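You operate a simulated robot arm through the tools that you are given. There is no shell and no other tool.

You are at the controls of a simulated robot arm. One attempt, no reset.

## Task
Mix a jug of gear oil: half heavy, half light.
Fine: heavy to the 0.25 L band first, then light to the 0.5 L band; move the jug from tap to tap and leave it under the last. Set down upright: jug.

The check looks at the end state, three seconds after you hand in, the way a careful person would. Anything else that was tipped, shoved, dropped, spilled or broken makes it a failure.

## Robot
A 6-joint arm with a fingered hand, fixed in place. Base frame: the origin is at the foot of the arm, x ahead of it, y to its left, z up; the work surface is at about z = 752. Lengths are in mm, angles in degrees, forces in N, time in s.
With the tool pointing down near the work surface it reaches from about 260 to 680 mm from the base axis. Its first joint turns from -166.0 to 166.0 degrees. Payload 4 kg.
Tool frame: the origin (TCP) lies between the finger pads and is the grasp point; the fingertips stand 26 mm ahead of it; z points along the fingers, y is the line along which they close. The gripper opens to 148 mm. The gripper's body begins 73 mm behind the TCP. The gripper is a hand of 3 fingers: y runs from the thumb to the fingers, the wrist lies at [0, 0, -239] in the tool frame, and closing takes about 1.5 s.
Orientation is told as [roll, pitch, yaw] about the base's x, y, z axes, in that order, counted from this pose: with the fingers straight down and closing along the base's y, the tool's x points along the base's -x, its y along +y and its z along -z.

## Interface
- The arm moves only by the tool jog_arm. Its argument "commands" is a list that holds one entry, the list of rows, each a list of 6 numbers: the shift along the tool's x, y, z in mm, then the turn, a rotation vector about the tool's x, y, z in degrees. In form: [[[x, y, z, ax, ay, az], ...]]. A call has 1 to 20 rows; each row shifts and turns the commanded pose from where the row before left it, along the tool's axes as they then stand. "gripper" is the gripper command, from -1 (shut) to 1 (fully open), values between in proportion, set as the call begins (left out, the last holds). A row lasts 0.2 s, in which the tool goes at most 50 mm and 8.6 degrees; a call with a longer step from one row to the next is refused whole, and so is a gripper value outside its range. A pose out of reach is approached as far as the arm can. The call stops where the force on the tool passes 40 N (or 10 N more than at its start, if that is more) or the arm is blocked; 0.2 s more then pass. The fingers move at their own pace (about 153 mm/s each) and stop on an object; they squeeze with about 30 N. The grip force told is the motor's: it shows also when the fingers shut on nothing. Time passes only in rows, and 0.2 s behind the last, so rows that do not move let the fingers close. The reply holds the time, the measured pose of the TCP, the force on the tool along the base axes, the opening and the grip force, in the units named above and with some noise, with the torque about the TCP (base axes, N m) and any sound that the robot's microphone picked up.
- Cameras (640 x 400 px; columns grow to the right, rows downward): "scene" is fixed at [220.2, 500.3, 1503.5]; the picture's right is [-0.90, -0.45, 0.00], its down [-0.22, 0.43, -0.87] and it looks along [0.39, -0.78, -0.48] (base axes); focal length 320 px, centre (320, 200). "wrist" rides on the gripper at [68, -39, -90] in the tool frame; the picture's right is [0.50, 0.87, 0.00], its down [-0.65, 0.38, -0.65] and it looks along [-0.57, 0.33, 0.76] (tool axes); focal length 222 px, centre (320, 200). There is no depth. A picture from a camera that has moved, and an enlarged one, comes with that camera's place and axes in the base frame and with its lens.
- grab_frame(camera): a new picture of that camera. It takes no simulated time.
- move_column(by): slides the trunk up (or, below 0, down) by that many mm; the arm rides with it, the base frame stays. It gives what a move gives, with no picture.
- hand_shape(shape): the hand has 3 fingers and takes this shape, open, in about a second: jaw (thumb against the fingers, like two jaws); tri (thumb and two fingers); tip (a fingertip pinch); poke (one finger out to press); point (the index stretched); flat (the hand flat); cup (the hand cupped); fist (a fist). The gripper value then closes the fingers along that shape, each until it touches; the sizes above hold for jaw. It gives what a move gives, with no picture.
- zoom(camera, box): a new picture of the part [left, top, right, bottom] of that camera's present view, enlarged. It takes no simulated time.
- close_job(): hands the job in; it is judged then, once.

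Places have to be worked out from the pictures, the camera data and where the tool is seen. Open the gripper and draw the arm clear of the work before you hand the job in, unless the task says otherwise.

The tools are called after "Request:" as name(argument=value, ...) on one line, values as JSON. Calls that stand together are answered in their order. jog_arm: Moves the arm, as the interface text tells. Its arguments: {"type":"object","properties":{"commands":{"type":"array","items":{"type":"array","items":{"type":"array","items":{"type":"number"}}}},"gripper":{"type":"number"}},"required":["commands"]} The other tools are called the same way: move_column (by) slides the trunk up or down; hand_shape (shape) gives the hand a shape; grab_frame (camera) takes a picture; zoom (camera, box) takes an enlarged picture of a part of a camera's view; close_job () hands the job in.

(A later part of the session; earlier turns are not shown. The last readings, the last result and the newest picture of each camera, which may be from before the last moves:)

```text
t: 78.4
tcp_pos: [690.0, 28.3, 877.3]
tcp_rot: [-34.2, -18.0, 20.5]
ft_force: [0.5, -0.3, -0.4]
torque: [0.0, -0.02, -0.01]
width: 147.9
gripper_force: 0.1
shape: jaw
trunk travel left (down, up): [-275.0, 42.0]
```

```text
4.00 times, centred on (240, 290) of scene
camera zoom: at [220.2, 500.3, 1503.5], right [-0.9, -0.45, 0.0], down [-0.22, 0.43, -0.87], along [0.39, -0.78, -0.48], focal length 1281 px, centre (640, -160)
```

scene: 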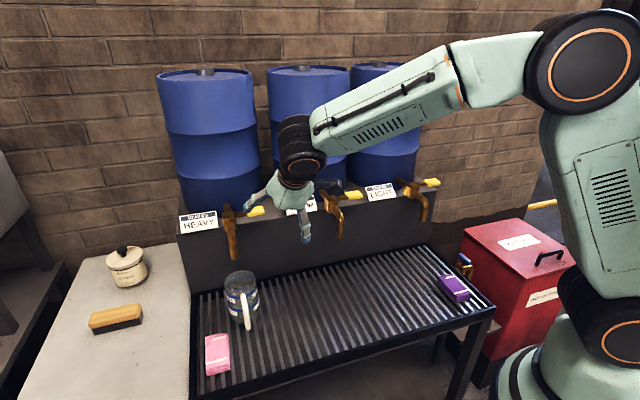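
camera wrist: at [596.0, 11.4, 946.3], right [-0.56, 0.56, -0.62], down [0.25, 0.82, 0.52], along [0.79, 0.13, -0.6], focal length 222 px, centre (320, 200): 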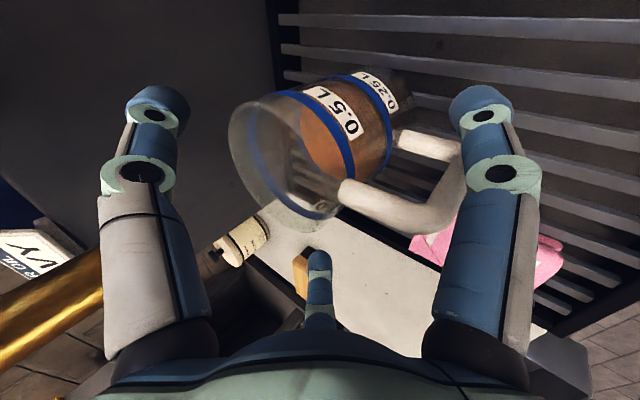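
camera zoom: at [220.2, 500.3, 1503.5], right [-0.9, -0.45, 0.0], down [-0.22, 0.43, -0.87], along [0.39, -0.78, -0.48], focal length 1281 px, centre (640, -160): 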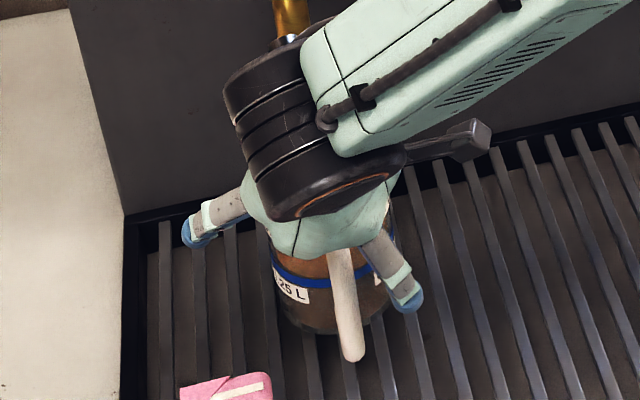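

There is clear space on all sides, with the handle about 20 mm from the nearest finger. I advance the last 36 mm slowly.

Request:
jog_arm(commands=[[[0, 0, 12, 0, 0, 0], [0, 0, 12, 0, 0, 0], [0, 0, 12, 0, 0, 0]]])

Request:
grab_frame(camera="wrist")

Request:
zoom(camera="scene", box=[190, 240, 290, 340])

```text
t: 79.2
tcp_pos: [706.0, 10.3, 848.4]
tcp_rot: [-34.1, -18.1, 20.6]
ft_force: [-1.0, -0.6, -0.8]
torque: [0.03, 0.0, -0.03]
width: 147.8
gripper_force: 0.1
shape: jaw
trunk travel left (down, up): [-275.0, 42.0]
```

```text
taken
camera wrist: at [612.3, -6.0, 917.7], right [-0.56, 0.56, -0.62], down [0.25, 0.82, 0.52], along [0.79, 0.13, -0.6], focal length 222 px, centre (320, 200)
```

wrist: 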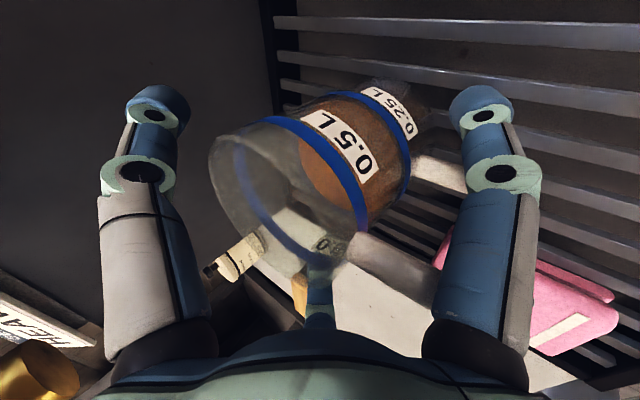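

```text
4.00 times, centred on (240, 290) of scene
camera zoom: at [220.2, 500.3, 1503.5], right [-0.9, -0.45, 0.0], down [-0.22, 0.43, -0.87], along [0.39, -0.78, -0.48], focal length 1281 px, centre (640, -160)
```

zoom: 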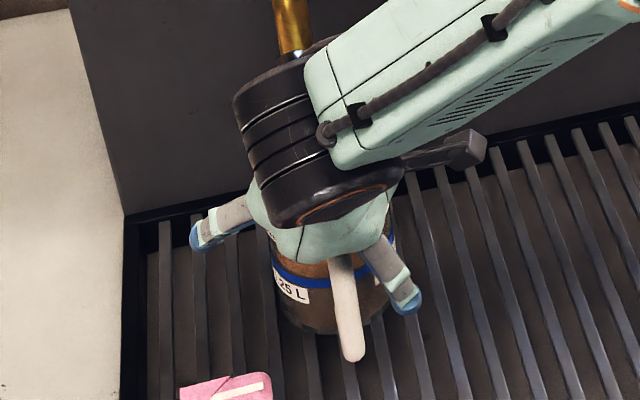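

No contact. I close the fingers to the loose cage opening.

Request:
jog_arm(commands=[[[0, 0, 0, 0, 0, 0], [0, 0, 0, 0, 0, 0], [0, 0, 0, 0, 0, 0]]], gripper=0.38)

Request:
grab_frame(camera="wrist")

Request:
zoom(camera="scene", box=[190, 240, 290, 340])

```text
t: 80.0
tcp_pos: [704.7, 11.3, 847.7]
tcp_rot: [-34.1, -18.1, 20.5]
ft_force: [0.0, -0.6, 1.7]
torque: [-0.04, 0.0, 0.02]
width: 103.0
gripper_force: 0.1
shape: jaw
trunk travel left (down, up): [-275.0, 42.0]
```

```text
taken
camera wrist: at [611.9, -6.0, 917.9], right [-0.56, 0.56, -0.62], down [0.25, 0.82, 0.52], along [0.79, 0.13, -0.6], focal length 222 px, centre (320, 200)
```

wrist: 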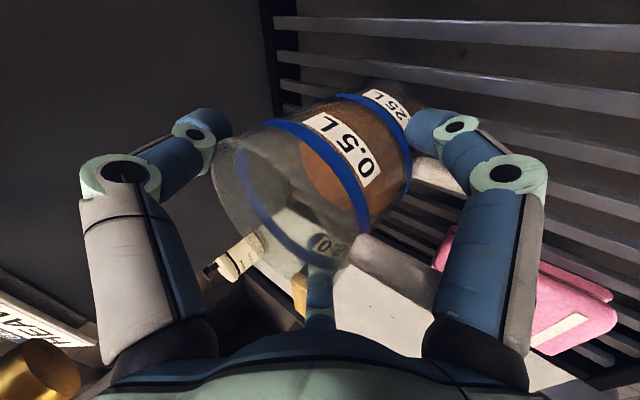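

```text
4.00 times, centred on (240, 290) of scene
camera zoom: at [220.2, 500.3, 1503.5], right [-0.9, -0.45, 0.0], down [-0.22, 0.43, -0.87], along [0.39, -0.78, -0.48], focal length 1281 px, centre (640, -160)
```

zoom: 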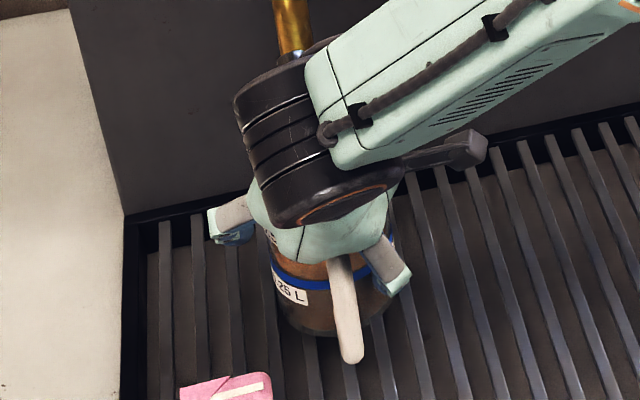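

The cage surrounds the jug. Pulling outward happens at the wall-side finger, which sits fairly high, so I test in small steps and watch for tilting: first 8 mm outward.

Request:
jog_arm(commands=[[[1.6, 2.7, -2.5, 0, 0, 0], [1.6, 2.7, -2.5, 0, 0, 0]]])

Request:
grab_frame(camera="wrist")

Request:
zoom(camera="scene", box=[190, 240, 290, 340])

```text
t: 80.6
tcp_pos: [698.8, 16.3, 848.6]
tcp_rot: [-34.1, -17.9, 20.6]
ft_force: [0.9, -3.2, 3.4]
torque: [-0.08, -0.02, 0.01]
width: 103.0
gripper_force: 0.2
shape: jaw
trunk travel left (down, up): [-275.0, 42.0]
```

```text
taken
camera wrist: at [606.2, -0.3, 917.0], right [-0.56, 0.56, -0.62], down [0.25, 0.82, 0.52], along [0.79, 0.13, -0.6], focal length 222 px, centre (320, 200)
```

wrist: 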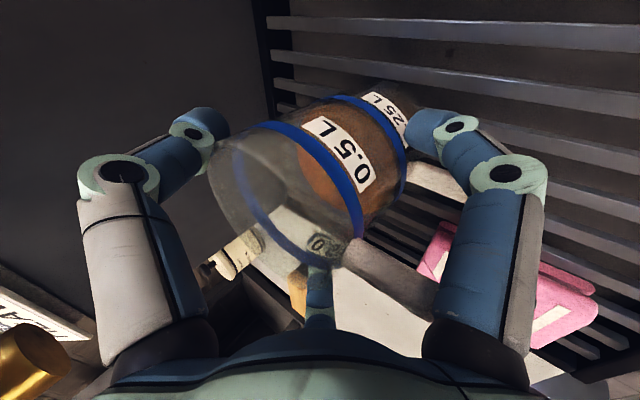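

```text
4.00 times, centred on (240, 290) of scene
camera zoom: at [220.2, 500.3, 1503.5], right [-0.9, -0.45, 0.0], down [-0.22, 0.43, -0.87], along [0.39, -0.78, -0.48], focal length 1281 px, centre (640, -160)
```

zoom: 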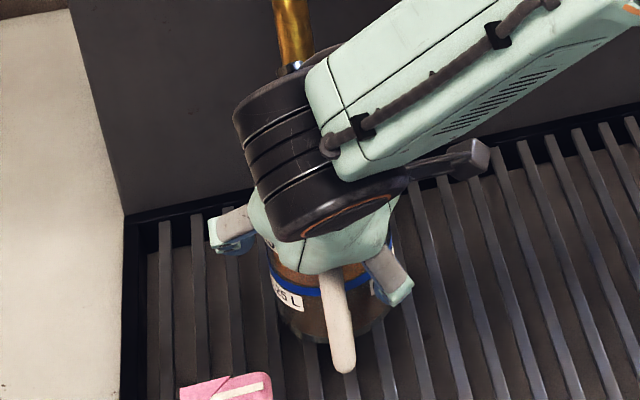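

Request:
zoom(camera="scene", box=[220, 280, 270, 340])

Request:
zoom(camera="wrist", box=[180, 70, 440, 300])

```text
6.67 times, centred on (245, 310) of scene
camera zoom: at [220.2, 500.3, 1503.5], right [-0.9, -0.45, 0.0], down [-0.22, 0.43, -0.87], along [0.39, -0.78, -0.48], focal length 2135 px, centre (820, -533)
```

zoom: 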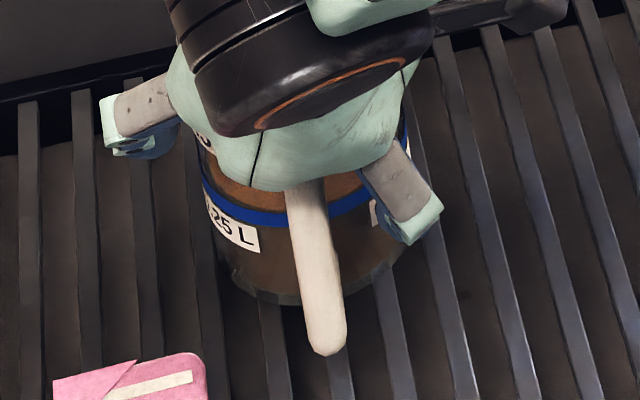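

```text
1.74 times, centred on (310, 185) of wrist
camera zoom: at [606.2, -0.3, 917.0], right [-0.56, 0.56, -0.62], down [0.25, 0.82, 0.52], along [0.79, 0.13, -0.6], focal length 386 px, centre (337, 226)
```

zoom: 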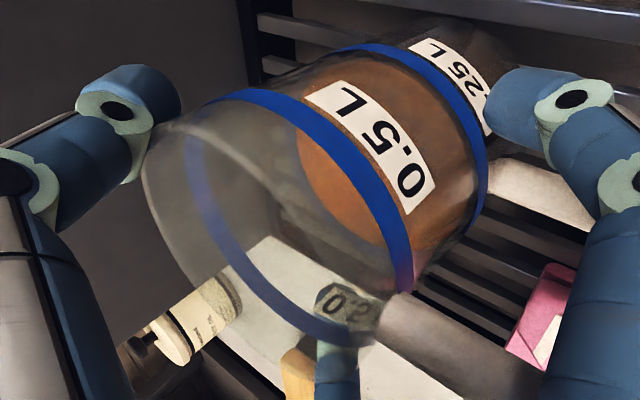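

The jug slid about 8 mm outward without tilting; the small upward force suggests light palm contact on the rim. I raise 3 mm and continue outward in small steps.

Request:
jog_arm(commands=[[[-0.9, -1.6, -2.4, 0, 0, 0], [1.6, 2.7, -2.5, 0, 0, 0], [1.6, 2.7, -2.5, 0, 0, 0]]])

Request:
grab_frame(camera="wrist")

Request:
zoom(camera="scene", box=[220, 280, 270, 340])

```text
t: 81.4
tcp_pos: [693.9, 22.4, 851.1]
tcp_rot: [-34.1, -18.0, 20.6]
ft_force: [-0.5, -2.1, 1.3]
torque: [-0.03, 0.01, -0.03]
width: 102.8
gripper_force: 0.1
shape: jaw
trunk travel left (down, up): [-275.0, 42.0]
```

```text
taken
camera wrist: at [601.0, 5.9, 920.1], right [-0.56, 0.56, -0.62], down [0.25, 0.82, 0.52], along [0.79, 0.13, -0.6], focal length 222 px, centre (320, 200)
```

wrist: 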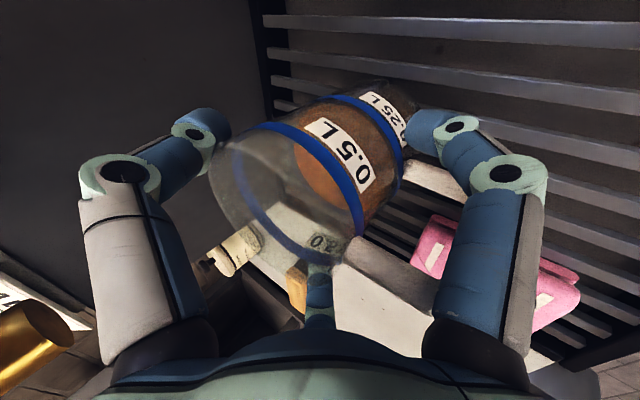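

```text
6.67 times, centred on (245, 310) of scene
camera zoom: at [220.2, 500.3, 1503.5], right [-0.9, -0.45, 0.0], down [-0.22, 0.43, -0.87], along [0.39, -0.78, -0.48], focal length 2135 px, centre (820, -533)
```

zoom: 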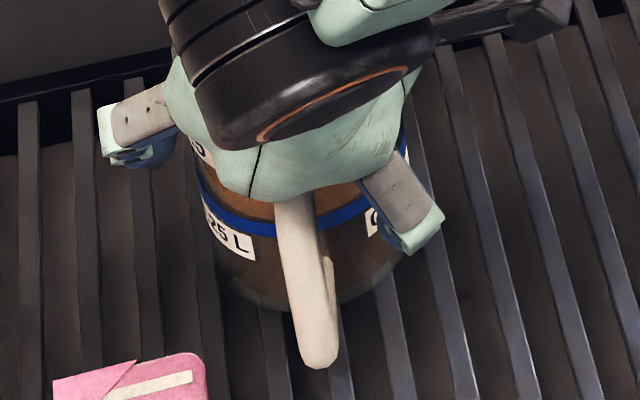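

The jug slides upright with less force. I continue another 24 mm in gentle steps.

Request:
jog_arm(commands=[[[1.6, 2.7, -2.5, 0, 0, 0], [1.6, 2.7, -2.5, 0, 0, 0], [1.6, 2.7, -2.5, 0, 0, 0], [1.6, 2.7, -2.5, 0, 0, 0], [1.6, 2.7, -2.5, 0, 0, 0], [1.6, 2.7, -2.5, 0, 0, 0]]])

Request:
grab_frame(camera="wrist")

Request:
zoom(camera="scene", box=[220, 280, 270, 340])

```text
t: 82.8
tcp_pos: [676.1, 39.1, 851.8]
tcp_rot: [-34.0, -18.0, 20.5]
ft_force: [0.7, -2.8, 2.4]
torque: [-0.03, -0.02, -0.02]
width: 102.9
gripper_force: 0.1
shape: jaw
trunk travel left (down, up): [-275.0, 42.0]
```

```text
taken
camera wrist: at [582.7, 22.9, 921.2], right [-0.56, 0.56, -0.62], down [0.25, 0.82, 0.52], along [0.79, 0.13, -0.59], focal length 222 px, centre (320, 200)
```

wrist: 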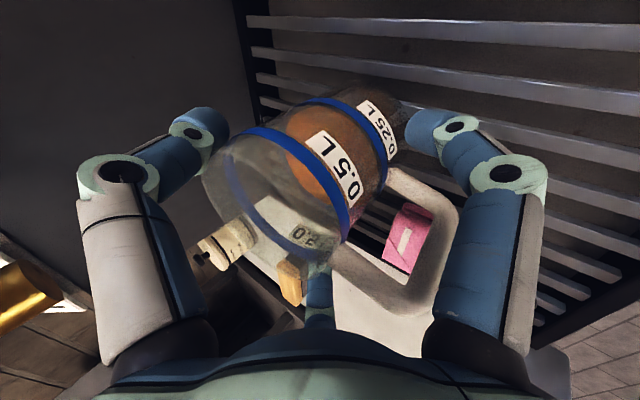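

```text
6.67 times, centred on (245, 310) of scene
camera zoom: at [220.2, 500.3, 1503.5], right [-0.9, -0.45, 0.0], down [-0.22, 0.43, -0.87], along [0.39, -0.78, -0.48], focal length 2135 px, centre (820, -533)
```

zoom: 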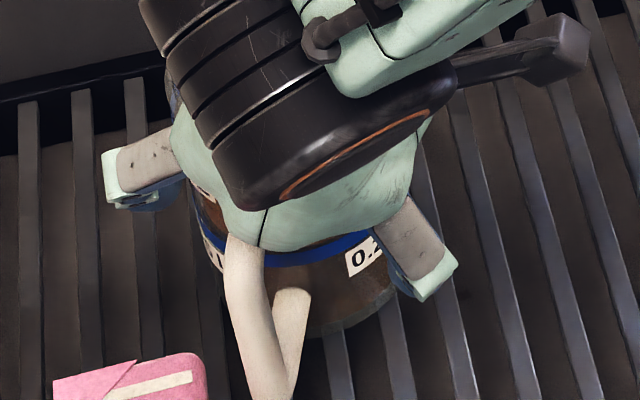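

The jug is about 44 mm out, upright, and its handle is swinging a little toward the pink cloth. I now pull diagonally (out and toward -row), where two fingers support it evenly and which carries the handle away from the cloth.

Request:
jog_arm(commands=[[[3.1, 1.36, -2.13, 0, 0, 0], [3.1, 1.36, -2.13, 0, 0, 0], [3.1, 1.36, -2.13, 0, 0, 0], [3.1, 1.36, -2.13, 0, 0, 0], [3.1, 1.36, -2.13, 0, 0, 0], [3.1, 1.36, -2.13, 0, 0, 0]]])

Request:
grab_frame(camera="wrist")

Request:
zoom(camera="scene", box=[210, 270, 290, 350])

```text
t: 84.2
tcp_pos: [653.0, 46.4, 850.9]
tcp_rot: [-34.1, -17.9, 20.5]
ft_force: [-0.4, -2.0, 0.6]
torque: [-0.03, -0.01, -0.05]
width: 102.9
gripper_force: 0.0
shape: jaw
trunk travel left (down, up): [-275.0, 42.0]
```

```text
taken
camera wrist: at [560.3, 30.3, 920.3], right [-0.56, 0.56, -0.62], down [0.25, 0.82, 0.52], along [0.79, 0.13, -0.6], focal length 222 px, centre (320, 200)
```

wrist: 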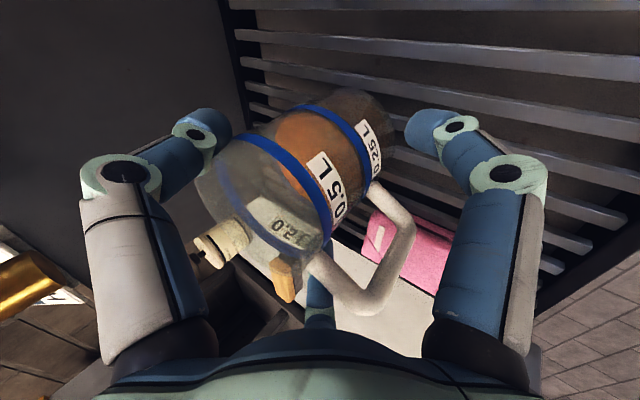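

```text
5.00 times, centred on (250, 310) of scene
camera zoom: at [220.2, 500.3, 1503.5], right [-0.9, -0.45, 0.0], down [-0.22, 0.43, -0.87], along [0.39, -0.78, -0.48], focal length 1601 px, centre (670, -350)
```

zoom: 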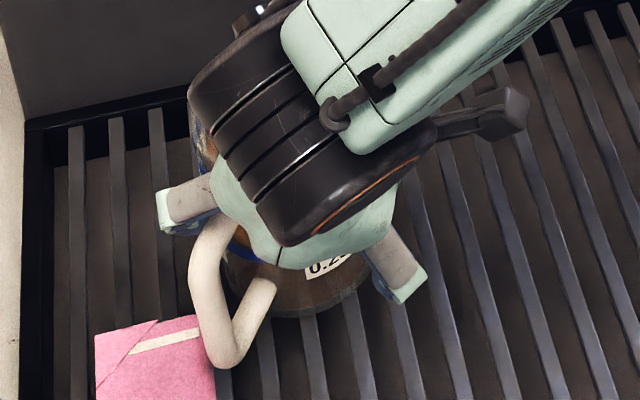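

The handle end has come near the cloth's corner. I move the cage toward -row 24 mm to draw the jug clear of it.

Request:
jog_arm(commands=[[[3.46, -2, 0, 0, 0, 0], [3.46, -2, 0, 0, 0, 0], [3.46, -2, 0, 0, 0, 0], [3.46, -2, 0, 0, 0, 0], [3.46, -2, 0, 0, 0, 0], [3.46, -2, 0, 0, 0, 0]]])

Request:
grab_frame(camera="wrist")

Request:
zoom(camera="scene", box=[210, 270, 290, 350])

```text
t: 85.6
tcp_pos: [637.1, 31.8, 851.3]
tcp_rot: [-34.2, -18.0, 20.5]
ft_force: [1.5, 1.3, 0.6]
torque: [0.06, -0.02, 0.03]
width: 103.0
gripper_force: 0.0
shape: jaw
trunk travel left (down, up): [-275.0, 42.0]
```

```text
taken
camera wrist: at [543.4, 14.2, 920.6], right [-0.56, 0.56, -0.62], down [0.25, 0.82, 0.52], along [0.79, 0.13, -0.6], focal length 222 px, centre (320, 200)
```

wrist: 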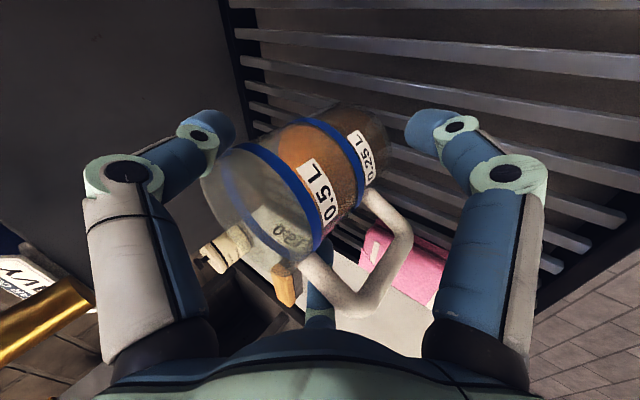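

```text
5.00 times, centred on (250, 310) of scene
camera zoom: at [220.2, 500.3, 1503.5], right [-0.9, -0.45, 0.0], down [-0.22, 0.43, -0.87], along [0.39, -0.78, -0.48], focal length 1601 px, centre (670, -350)
```

zoom: 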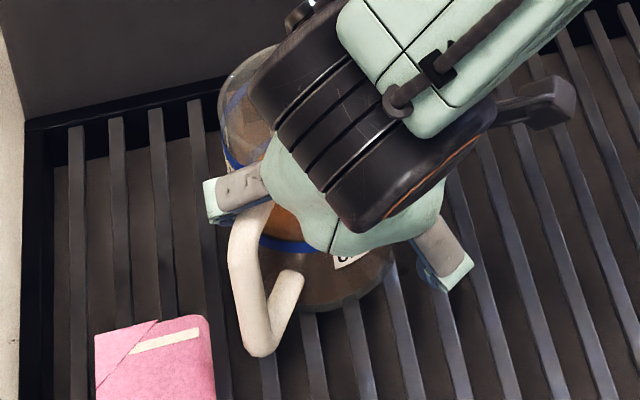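

The jug has worked toward the gap between two fingers, at about (685, 25), so this cage orientation no longer pulls well. I recentre the cage on the jug, then back out and re-approach with two fingers placed symmetrically on the wall side.

Request:
jog_arm(commands=[[[-4.9, -0.5, 2.27, 0, 0, 0], [-4.9, -0.5, 2.27, 0, 0, 0], [-4.9, -0.5, 2.27, 0, 0, 0], [-4.9, -0.5, 2.27, 0, 0, 0]]])

Request:
grab_frame(camera="wrist")

Request:
zoom(camera="scene", box=[210, 270, 290, 350])

```text
t: 86.6
tcp_pos: [658.2, 29.6, 851.9]
tcp_rot: [-34.0, -17.8, 20.5]
ft_force: [-0.6, -0.8, 1.0]
torque: [0.04, -0.01, -0.01]
width: 102.3
gripper_force: 0.0
shape: jaw
trunk travel left (down, up): [-275.0, 42.0]
```

```text
taken
camera wrist: at [564.9, 13.0, 921.0], right [-0.56, 0.56, -0.62], down [0.25, 0.82, 0.52], along [0.79, 0.13, -0.6], focal length 222 px, centre (320, 200)
```

wrist: 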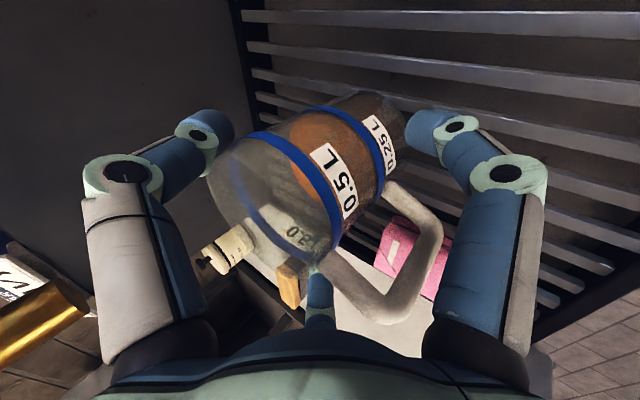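

```text
5.00 times, centred on (250, 310) of scene
camera zoom: at [220.2, 500.3, 1503.5], right [-0.9, -0.45, 0.0], down [-0.22, 0.43, -0.87], along [0.39, -0.78, -0.48], focal length 1601 px, centre (670, -350)
```

zoom: 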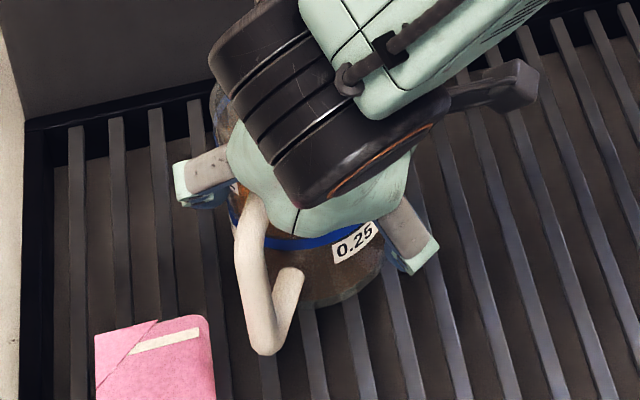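

The hand is nearer centre again and forces are negligible. I open the fingers, shift the last 20 mm to centre on the jug, and roll the hand by -30° in place, so two fingers stand wallward at ±60° and the third clear of the handle.

Request:
jog_arm(commands=[[[0, 0, 0, 0, 0, 0], [0, 0, 0, 0, 0, 0], [0, 0, 0, 0, 0, 0], [-4.6, -0.5, 2.15, 0, 0, 0], [-4.6, -0.5, 2.15, 0, 0, 0], [-4.6, -0.5, 2.15, 0, 0, 0], [-4.6, -0.5, 2.15, 0, 0, 0]]], gripper=1)

Request:
grab_frame(camera="wrist")

Request:
zoom(camera="scene", box=[210, 270, 290, 350])

```text
t: 88.2
tcp_pos: [679.6, 31.8, 850.4]
tcp_rot: [-34.1, -17.9, 20.5]
ft_force: [-0.7, 0.3, 0.2]
torque: [0.01, 0.03, -0.01]
width: 147.6
gripper_force: 0.0
shape: jaw
trunk travel left (down, up): [-275.0, 42.0]
```

```text
taken
camera wrist: at [585.7, 14.8, 920.1], right [-0.56, 0.56, -0.62], down [0.25, 0.82, 0.52], along [0.79, 0.13, -0.6], focal length 222 px, centre (320, 200)
```

wrist: 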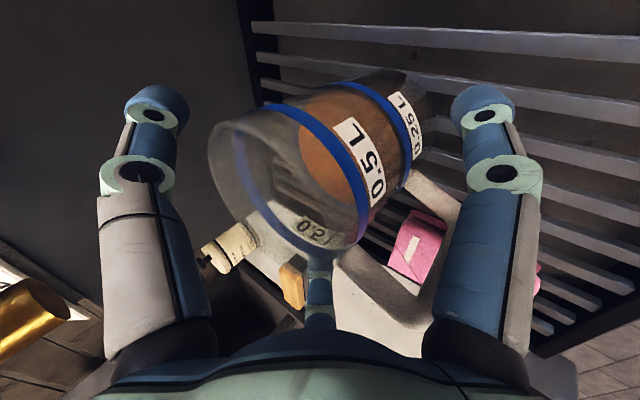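

```text
5.00 times, centred on (250, 310) of scene
camera zoom: at [220.2, 500.3, 1503.5], right [-0.9, -0.45, 0.0], down [-0.22, 0.43, -0.87], along [0.39, -0.78, -0.48], focal length 1601 px, centre (670, -350)
```

zoom: 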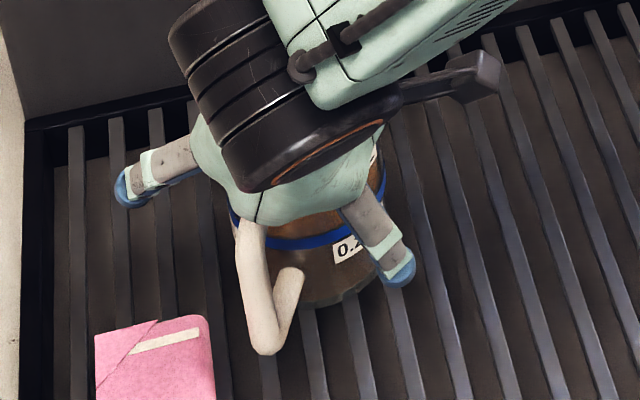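

The jug did not move. Now the 30° roll.

Request:
jog_arm(commands=[[[0, 0, 0, 0, 0, 7.5], [0, 0, 0, 0, 0, 7.5], [0, 0, 0, 0, 0, 7.5], [0, 0, 0, 0, 0, 7.5]]])

Request:
grab_frame(camera="wrist")

Request:
zoom(camera="scene", box=[210, 270, 290, 350])

```text
t: 89.2
tcp_pos: [678.4, 31.4, 850.8]
tcp_rot: [-21.2, -32.3, -8.9]
ft_force: [-0.3, 0.4, -0.9]
torque: [0.0, 0.02, 0.0]
width: 147.9
gripper_force: 0.1
shape: jaw
trunk travel left (down, up): [-275.0, 42.0]
```

```text
taken
camera wrist: at [570.7, 43.4, 896.8], right [-0.13, 0.84, -0.53], down [0.39, 0.54, 0.75], along [0.91, -0.11, -0.39], focal length 222 px, centre (320, 200)
```

wrist: 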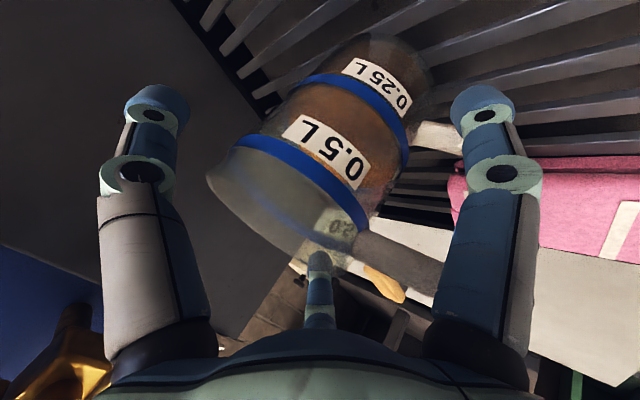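

```text
5.00 times, centred on (250, 310) of scene
camera zoom: at [220.2, 500.3, 1503.5], right [-0.9, -0.45, 0.0], down [-0.22, 0.43, -0.87], along [0.39, -0.78, -0.48], focal length 1601 px, centre (670, -350)
```

zoom: 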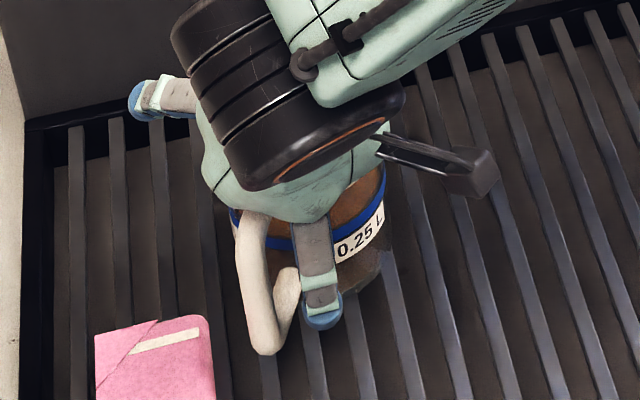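

The arrangement is now symmetrical, with two fingers on the wall side. I close to the loose cage and pull outward 24 mm gently.

Request:
jog_arm(commands=[[[0, 0, 0, 0, 0, 0], [0, 0, 0, 0, 0, 0], [0, 0, 0, 0, 0, 0], [2.73, 1.58, -2.46, 0, 0, 0], [2.73, 1.58, -2.46, 0, 0, 0], [2.73, 1.58, -2.46, 0, 0, 0], [2.73, 1.58, -2.46, 0, 0, 0], [2.73, 1.58, -2.46, 0, 0, 0], [2.73, 1.58, -2.46, 0, 0, 0]]], gripper=0.36)

Request:
grab_frame(camera="wrist")

Request:
zoom(camera="scene", box=[210, 270, 290, 350])

```text
t: 91.2
tcp_pos: [661.7, 47.3, 852.6]
tcp_rot: [-21.3, -32.3, -8.8]
ft_force: [-0.6, -2.3, 0.1]
torque: [-0.01, 0.0, -0.04]
width: 101.1
gripper_force: 0.0
shape: jaw
trunk travel left (down, up): [-275.0, 42.0]
```

```text
taken
camera wrist: at [553.9, 60.4, 897.8], right [-0.13, 0.84, -0.53], down [0.39, 0.54, 0.75], along [0.91, -0.11, -0.39], focal length 222 px, centre (320, 200)
```

wrist: 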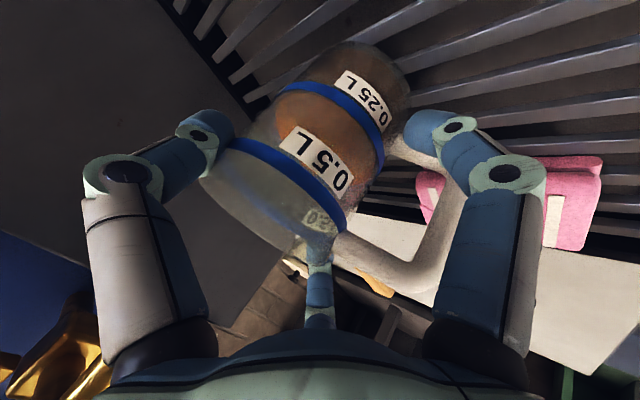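

```text
5.00 times, centred on (250, 310) of scene
camera zoom: at [220.2, 500.3, 1503.5], right [-0.9, -0.45, 0.0], down [-0.22, 0.43, -0.87], along [0.39, -0.78, -0.48], focal length 1601 px, centre (670, -350)
```

zoom: 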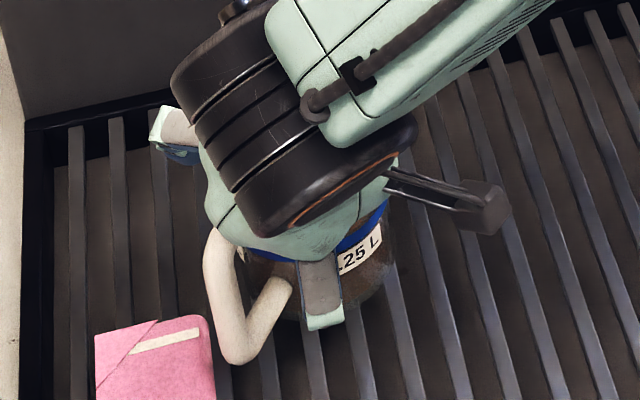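

It slides well. I continue 24 mm more with a slight -row component to keep the handle clear of the cloth.

Request:
jog_arm(commands=[[[3.58, 0.11, -2.46, 0, 0, 0], [3.58, 0.11, -2.46, 0, 0, 0], [3.58, 0.11, -2.46, 0, 0, 0], [3.58, 0.11, -2.46, 0, 0, 0], [3.58, 0.11, -2.46, 0, 0, 0], [3.58, 0.11, -2.46, 0, 0, 0]]])

Request:
grab_frame(camera="wrist")

Request:
zoom(camera="scene", box=[210, 270, 290, 350])

```text
t: 92.6
tcp_pos: [636.0, 58.7, 851.4]
tcp_rot: [-21.3, -32.3, -8.8]
ft_force: [0.0, 0.4, 0.0]
torque: [0.01, -0.03, -0.02]
width: 101.1
gripper_force: 0.0
shape: jaw
trunk travel left (down, up): [-275.0, 42.0]
```

```text
taken
camera wrist: at [529.4, 70.9, 896.9], right [-0.13, 0.84, -0.53], down [0.39, 0.54, 0.75], along [0.91, -0.11, -0.39], focal length 222 px, centre (320, 200)
```

wrist: 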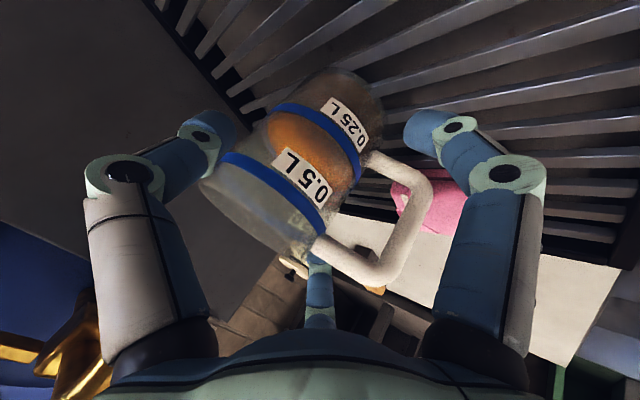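

```text
5.00 times, centred on (250, 310) of scene
camera zoom: at [220.2, 500.3, 1503.5], right [-0.9, -0.45, 0.0], down [-0.22, 0.43, -0.87], along [0.39, -0.78, -0.48], focal length 1601 px, centre (670, -350)
```

zoom: 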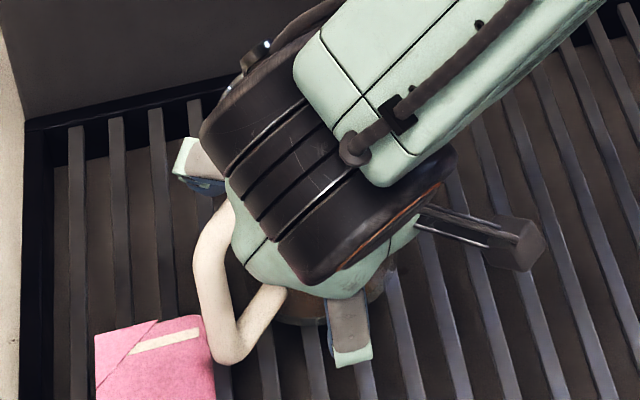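

The jug stays near (686, 31): its diameter lets it slip between the wall-side fingers, so this cage won't pull further. It is 50 mm out now, though, which is enough for a firm grasp from above with a small 15° lean. I open the fingers and reduce the lean to 15°.

Request:
jog_arm(commands=[[[0, 0, 0, 0, 0, 0], [0, 0, 0, 0, 0, 0], [0, 0, 0, 0, 0, 0]]], gripper=1)

Request:
grab_frame(camera="wrist")

Request:
zoom(camera="scene", box=[210, 270, 290, 350])

```text
t: 93.4
tcp_pos: [637.4, 57.1, 851.8]
tcp_rot: [-21.3, -32.3, -8.7]
ft_force: [1.0, 0.9, 1.0]
torque: [0.01, 0.0, 0.0]
width: 148.0
gripper_force: 0.0
shape: jaw
trunk travel left (down, up): [-275.0, 42.0]
```

```text
taken
camera wrist: at [529.5, 70.9, 896.9], right [-0.13, 0.84, -0.53], down [0.39, 0.54, 0.75], along [0.91, -0.11, -0.39], focal length 222 px, centre (320, 200)
```

wrist: 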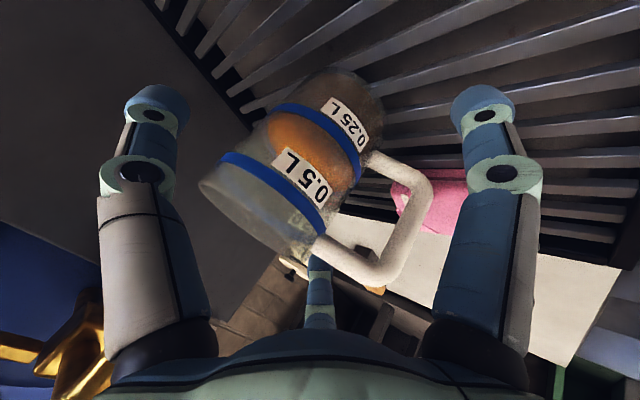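

```text
5.00 times, centred on (250, 310) of scene
camera zoom: at [220.2, 500.3, 1503.5], right [-0.9, -0.45, 0.0], down [-0.22, 0.43, -0.87], along [0.39, -0.78, -0.48], focal length 1601 px, centre (670, -350)
```

zoom: 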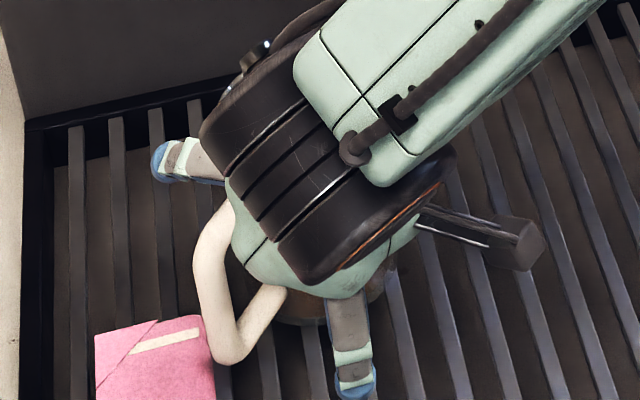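

The jug is undisturbed. I retreat along the axis 110 mm, then reduce the lean to 15° in clear air and measure the jug.

Request:
jog_arm(commands=[[[0, 0, -15, 0, 0, 0], [0, 0, -20, 0, 0, 0], [0, 0, -25, 0, 0, 0], [0, 0, -25, 0, 0, 0], [0, 0, -25, 0, 0, 0], [0, 0, 0, -3.83, 6.64, 0], [0, 0, 0, -3.83, 6.64, 0], [0, 0, 0, -3.83, 6.64, 0]]])

Request:
grab_frame(camera="wrist")

Request:
zoom(camera="scene", box=[200, 250, 300, 350])

```text
t: 95.2
tcp_pos: [590.0, 105.2, 938.1]
tcp_rot: [-7.5, -13.0, -14.1]
ft_force: [1.3, 0.4, -0.4]
torque: [-0.01, 0.01, 0.0]
width: 148.0
gripper_force: 0.0
shape: jaw
trunk travel left (down, up): [-275.0, 42.0]
```

```text
taken
camera wrist: at [500.0, 99.8, 1013.8], right [-0.24, 0.95, -0.22], down [0.6, 0.32, 0.73], along [0.76, 0.04, -0.65], focal length 222 px, centre (320, 200)
```

wrist: 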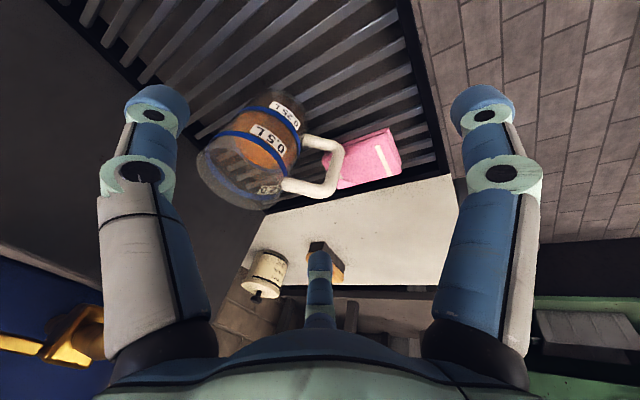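

```text
4.00 times, centred on (250, 300) of scene
camera zoom: at [220.2, 500.3, 1503.5], right [-0.9, -0.45, 0.0], down [-0.22, 0.43, -0.87], along [0.39, -0.78, -0.48], focal length 1281 px, centre (600, -200)
```

zoom: 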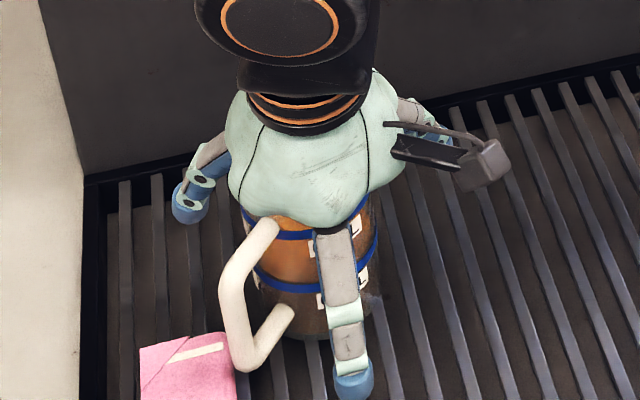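

Request:
zoom(camera="wrist", box=[180, 70, 360, 230])

Request:
zoom(camera="scene", box=[225, 290, 285, 350])

```text
2.50 times, centred on (270, 150) of wrist
camera zoom: at [500.0, 99.8, 1013.8], right [-0.24, 0.95, -0.22], down [0.6, 0.32, 0.73], along [0.76, 0.04, -0.65], focal length 555 px, centre (445, 325)
```

zoom: 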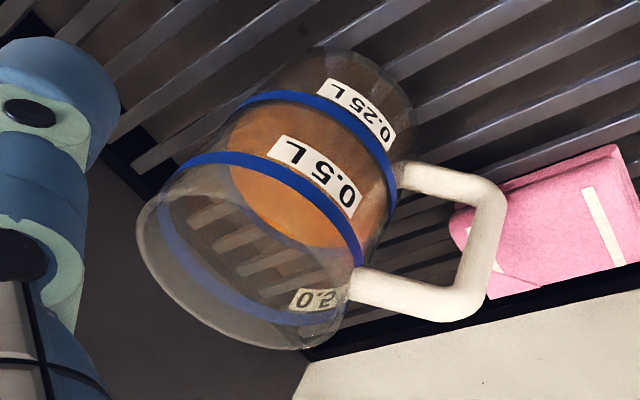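

```text
6.67 times, centred on (255, 320) of scene
camera zoom: at [220.2, 500.3, 1503.5], right [-0.9, -0.45, 0.0], down [-0.22, 0.43, -0.87], along [0.39, -0.78, -0.48], focal length 2135 px, centre (753, -600)
```

zoom: 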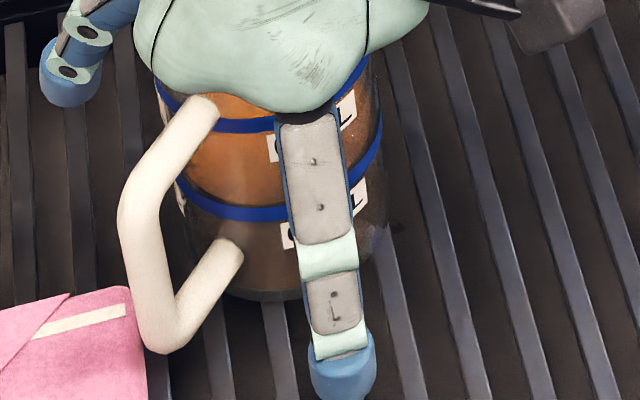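

Jug axis now about (674, 29), 57 mm out from the spout, handle at ≈96°. That allows an even smaller lean. I reduce the lean to 8° and move above it.

Request:
jog_arm(commands=[[[0, 0, 0, -3.5, 6.06, 0], [-21.4, -10.8, 3.9, 0, 0, 0], [-21.4, -10.8, 3.9, 0, 0, 0], [-21.4, -10.8, 3.9, 0, 0, 0], [-21.4, -10.8, 3.9, 0, 0, 0]]])

Request:
grab_frame(camera="wrist")

Request:
zoom(camera="scene", box=[200, 230, 300, 350])

```text
t: 96.4
tcp_pos: [664.9, 39.4, 935.7]
tcp_rot: [-4.0, -7.0, -14.8]
ft_force: [-0.2, -0.1, 0.3]
torque: [-0.02, 0.01, -0.03]
width: 148.1
gripper_force: 0.0
shape: jaw
trunk travel left (down, up): [-275.0, 42.0]
```

```text
taken
camera wrist: at [581.6, 28.3, 1017.4], right [-0.25, 0.96, -0.12], down [0.66, 0.26, 0.7], along [0.7, 0.1, -0.7], focal length 222 px, centre (320, 200)
```

wrist: 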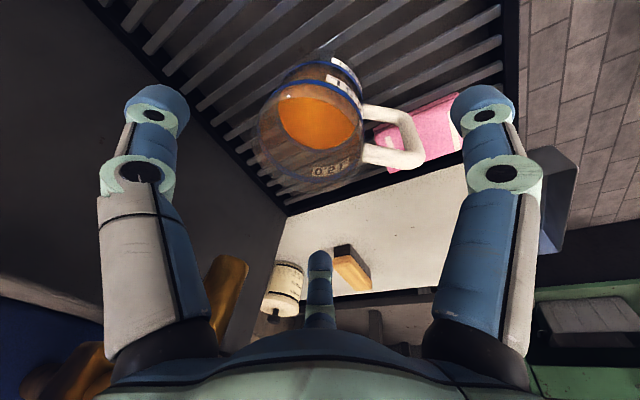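

```text
3.33 times, centred on (250, 290) of scene
camera zoom: at [220.2, 500.3, 1503.5], right [-0.9, -0.45, 0.0], down [-0.22, 0.43, -0.87], along [0.39, -0.78, -0.48], focal length 1067 px, centre (553, -100)
```

zoom: 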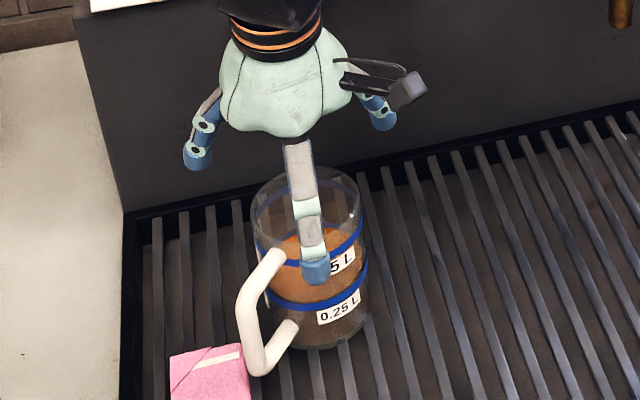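

The tool axis lines up with the jug centre at about (677, 26). I descend along the axis in two parts.

Request:
jog_arm(commands=[[[0, 0, 20, 0, 0, 0], [0, 0, 20, 0, 0, 0], [0, 0, 20, 0, 0, 0]]])

Request:
grab_frame(camera="wrist")

Request:
zoom(camera="scene", box=[200, 230, 300, 350])

```text
t: 97.2
tcp_pos: [669.0, 34.2, 873.9]
tcp_rot: [-4.0, -7.0, -14.8]
ft_force: [-0.1, -0.1, -0.8]
torque: [0.03, 0.02, -0.04]
width: 148.0
gripper_force: 0.1
shape: jaw
trunk travel left (down, up): [-275.0, 42.0]
```

```text
taken
camera wrist: at [585.5, 21.7, 956.4], right [-0.25, 0.96, -0.12], down [0.66, 0.26, 0.7], along [0.7, 0.1, -0.7], focal length 222 px, centre (320, 200)
```

wrist: 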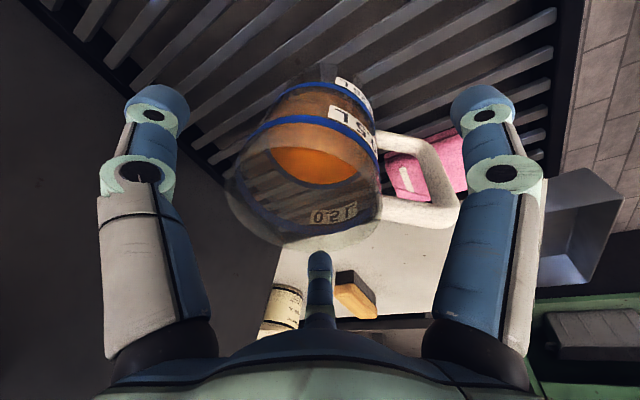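

```text
3.33 times, centred on (250, 290) of scene
camera zoom: at [220.2, 500.3, 1503.5], right [-0.9, -0.45, 0.0], down [-0.22, 0.43, -0.87], along [0.39, -0.78, -0.48], focal length 1067 px, centre (553, -100)
```

zoom: 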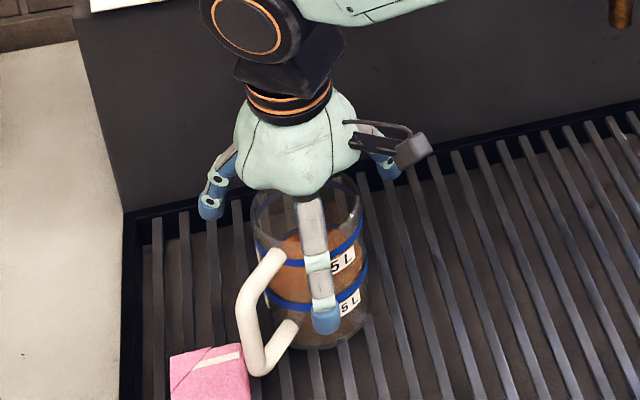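

The jug sits about 8 mm to one side of the tool axis. I correct that and descend the remaining 33 mm.

Request:
jog_arm(commands=[[[-3.2, -6, 0.8, 0, 0, 0], [0, 0, 12, 0, 0, 0], [0, 0, 11, 0, 0, 0], [0, 0, 10, 0, 0, 0]]])

Request:
grab_frame(camera="wrist")

Request:
zoom(camera="scene", box=[200, 230, 300, 350])

```text
t: 98.2
tcp_pos: [673.8, 25.6, 842.3]
tcp_rot: [-4.0, -7.1, -14.8]
ft_force: [-0.4, -0.1, -0.1]
torque: [-0.01, 0.02, -0.03]
width: 148.0
gripper_force: 0.0
shape: jaw
trunk travel left (down, up): [-275.0, 42.0]
```

```text
taken
camera wrist: at [590.5, 12.7, 925.1], right [-0.25, 0.96, -0.12], down [0.66, 0.26, 0.7], along [0.7, 0.1, -0.7], focal length 222 px, centre (320, 200)
```

wrist: 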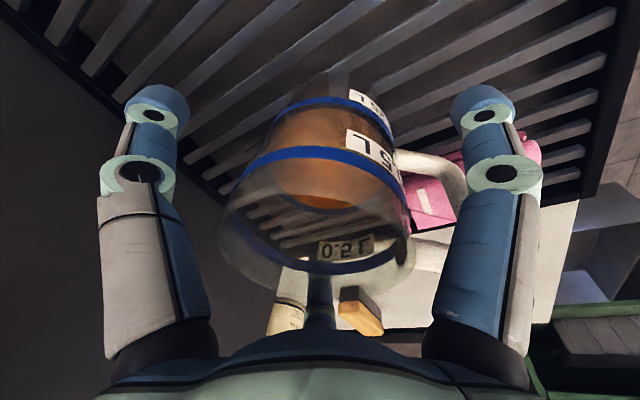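

```text
3.33 times, centred on (250, 290) of scene
camera zoom: at [220.2, 500.3, 1503.5], right [-0.9, -0.45, 0.0], down [-0.22, 0.43, -0.87], along [0.39, -0.78, -0.48], focal length 1067 px, centre (553, -100)
```

zoom: 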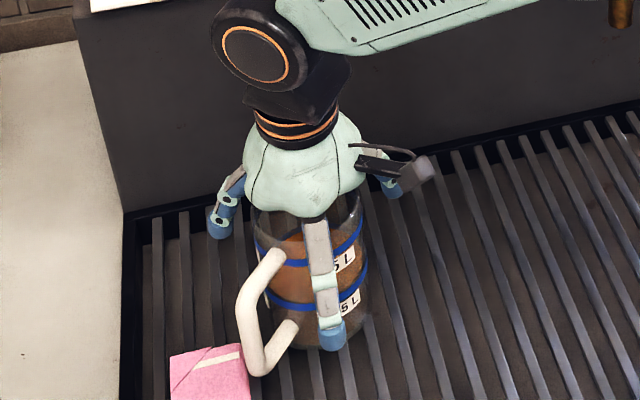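

Well centred with no contact. I go 6 mm deeper and close partway to check for even contact.

Request:
jog_arm(commands=[[[0, 0, 6, 0, 0, 0]]])

Request:
jog_arm(commands=[[[0, 0, 0, 0, 0, 0], [0, 0, 0, 0, 0, 0], [0, 0, 0, 0, 0, 0]]], gripper=0.15)

Request:
grab_frame(camera="wrist")

Request:
zoom(camera="scene", box=[200, 230, 300, 350])

```text
t: 98.6
tcp_pos: [672.7, 24.2, 837.9]
tcp_rot: [-4.0, -6.9, -14.8]
ft_force: [-1.0, 1.3, -1.0]
torque: [-0.01, -0.01, 0.04]
width: 147.7
gripper_force: 0.2
shape: jaw
trunk travel left (down, up): [-275.0, 42.0]
```

```text
t: 99.4
tcp_pos: [673.0, 25.1, 837.1]
tcp_rot: [-4.0, -7.1, -14.8]
ft_force: [0.3, 1.0, -0.3]
torque: [0.03, -0.02, 0.01]
width: 86.6
gripper_force: 0.1
shape: jaw
trunk travel left (down, up): [-275.0, 42.0]
```

```text
taken
camera wrist: at [590.3, 12.4, 919.5], right [-0.25, 0.96, -0.12], down [0.66, 0.26, 0.7], along [0.7, 0.1, -0.7], focal length 222 px, centre (320, 200)
```

wrist: 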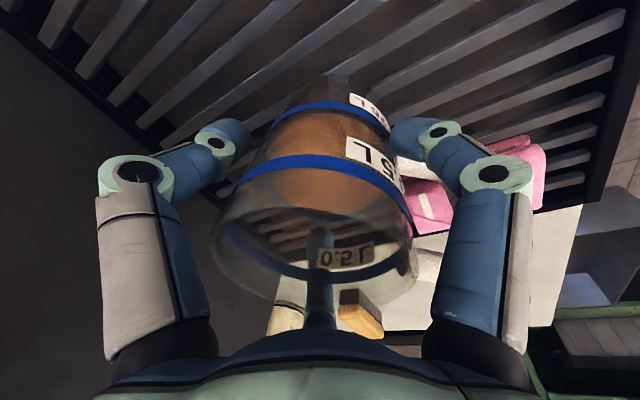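

```text
3.33 times, centred on (250, 290) of scene
camera zoom: at [220.2, 500.3, 1503.5], right [-0.9, -0.45, 0.0], down [-0.22, 0.43, -0.87], along [0.39, -0.78, -0.48], focal length 1067 px, centre (553, -100)
```

zoom: 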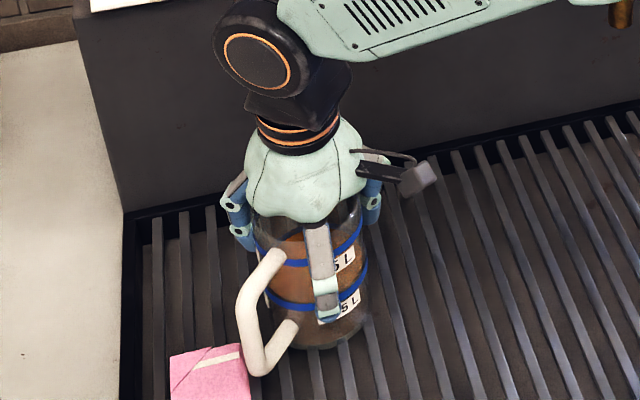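

Even spacing all round. I close to a firm grip, holding the slight lean, and check the jug's attitude.

Request:
jog_arm(commands=[[[0, 0, 0, 0, 0, 0], [0, 0, 0, 0, 0, 0], [0, 0, 0, 0, 0, 0]]], gripper=-1)

Request:
grab_frame(camera="wrist")

Request:
zoom(camera="scene", box=[200, 230, 300, 350])

```text
t: 100.2
tcp_pos: [672.7, 24.5, 838.6]
tcp_rot: [-3.9, -7.0, -14.8]
ft_force: [-0.9, -0.2, 0.3]
torque: [0.06, 0.1, -0.04]
width: 74.5
gripper_force: 29.9
shape: jaw
trunk travel left (down, up): [-275.0, 42.0]
```

```text
taken
camera wrist: at [590.2, 12.4, 919.4], right [-0.25, 0.96, -0.12], down [0.66, 0.26, 0.7], along [0.7, 0.1, -0.7], focal length 222 px, centre (320, 200)
```

wrist: 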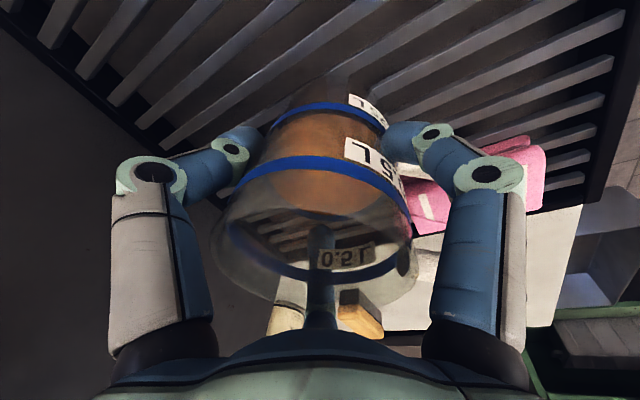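

```text
3.33 times, centred on (250, 290) of scene
camera zoom: at [220.2, 500.3, 1503.5], right [-0.9, -0.45, 0.0], down [-0.22, 0.43, -0.87], along [0.39, -0.78, -0.48], focal length 1067 px, centre (553, -100)
```

zoom: 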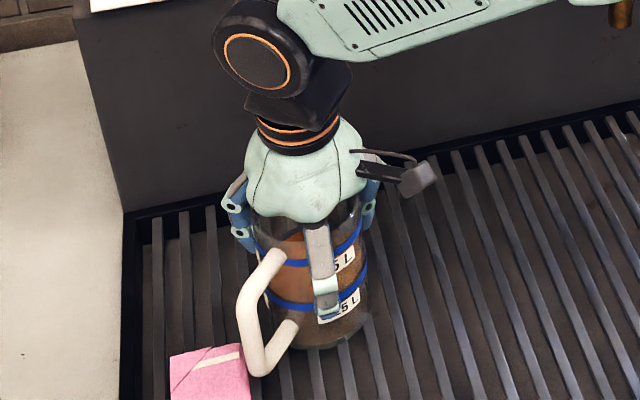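

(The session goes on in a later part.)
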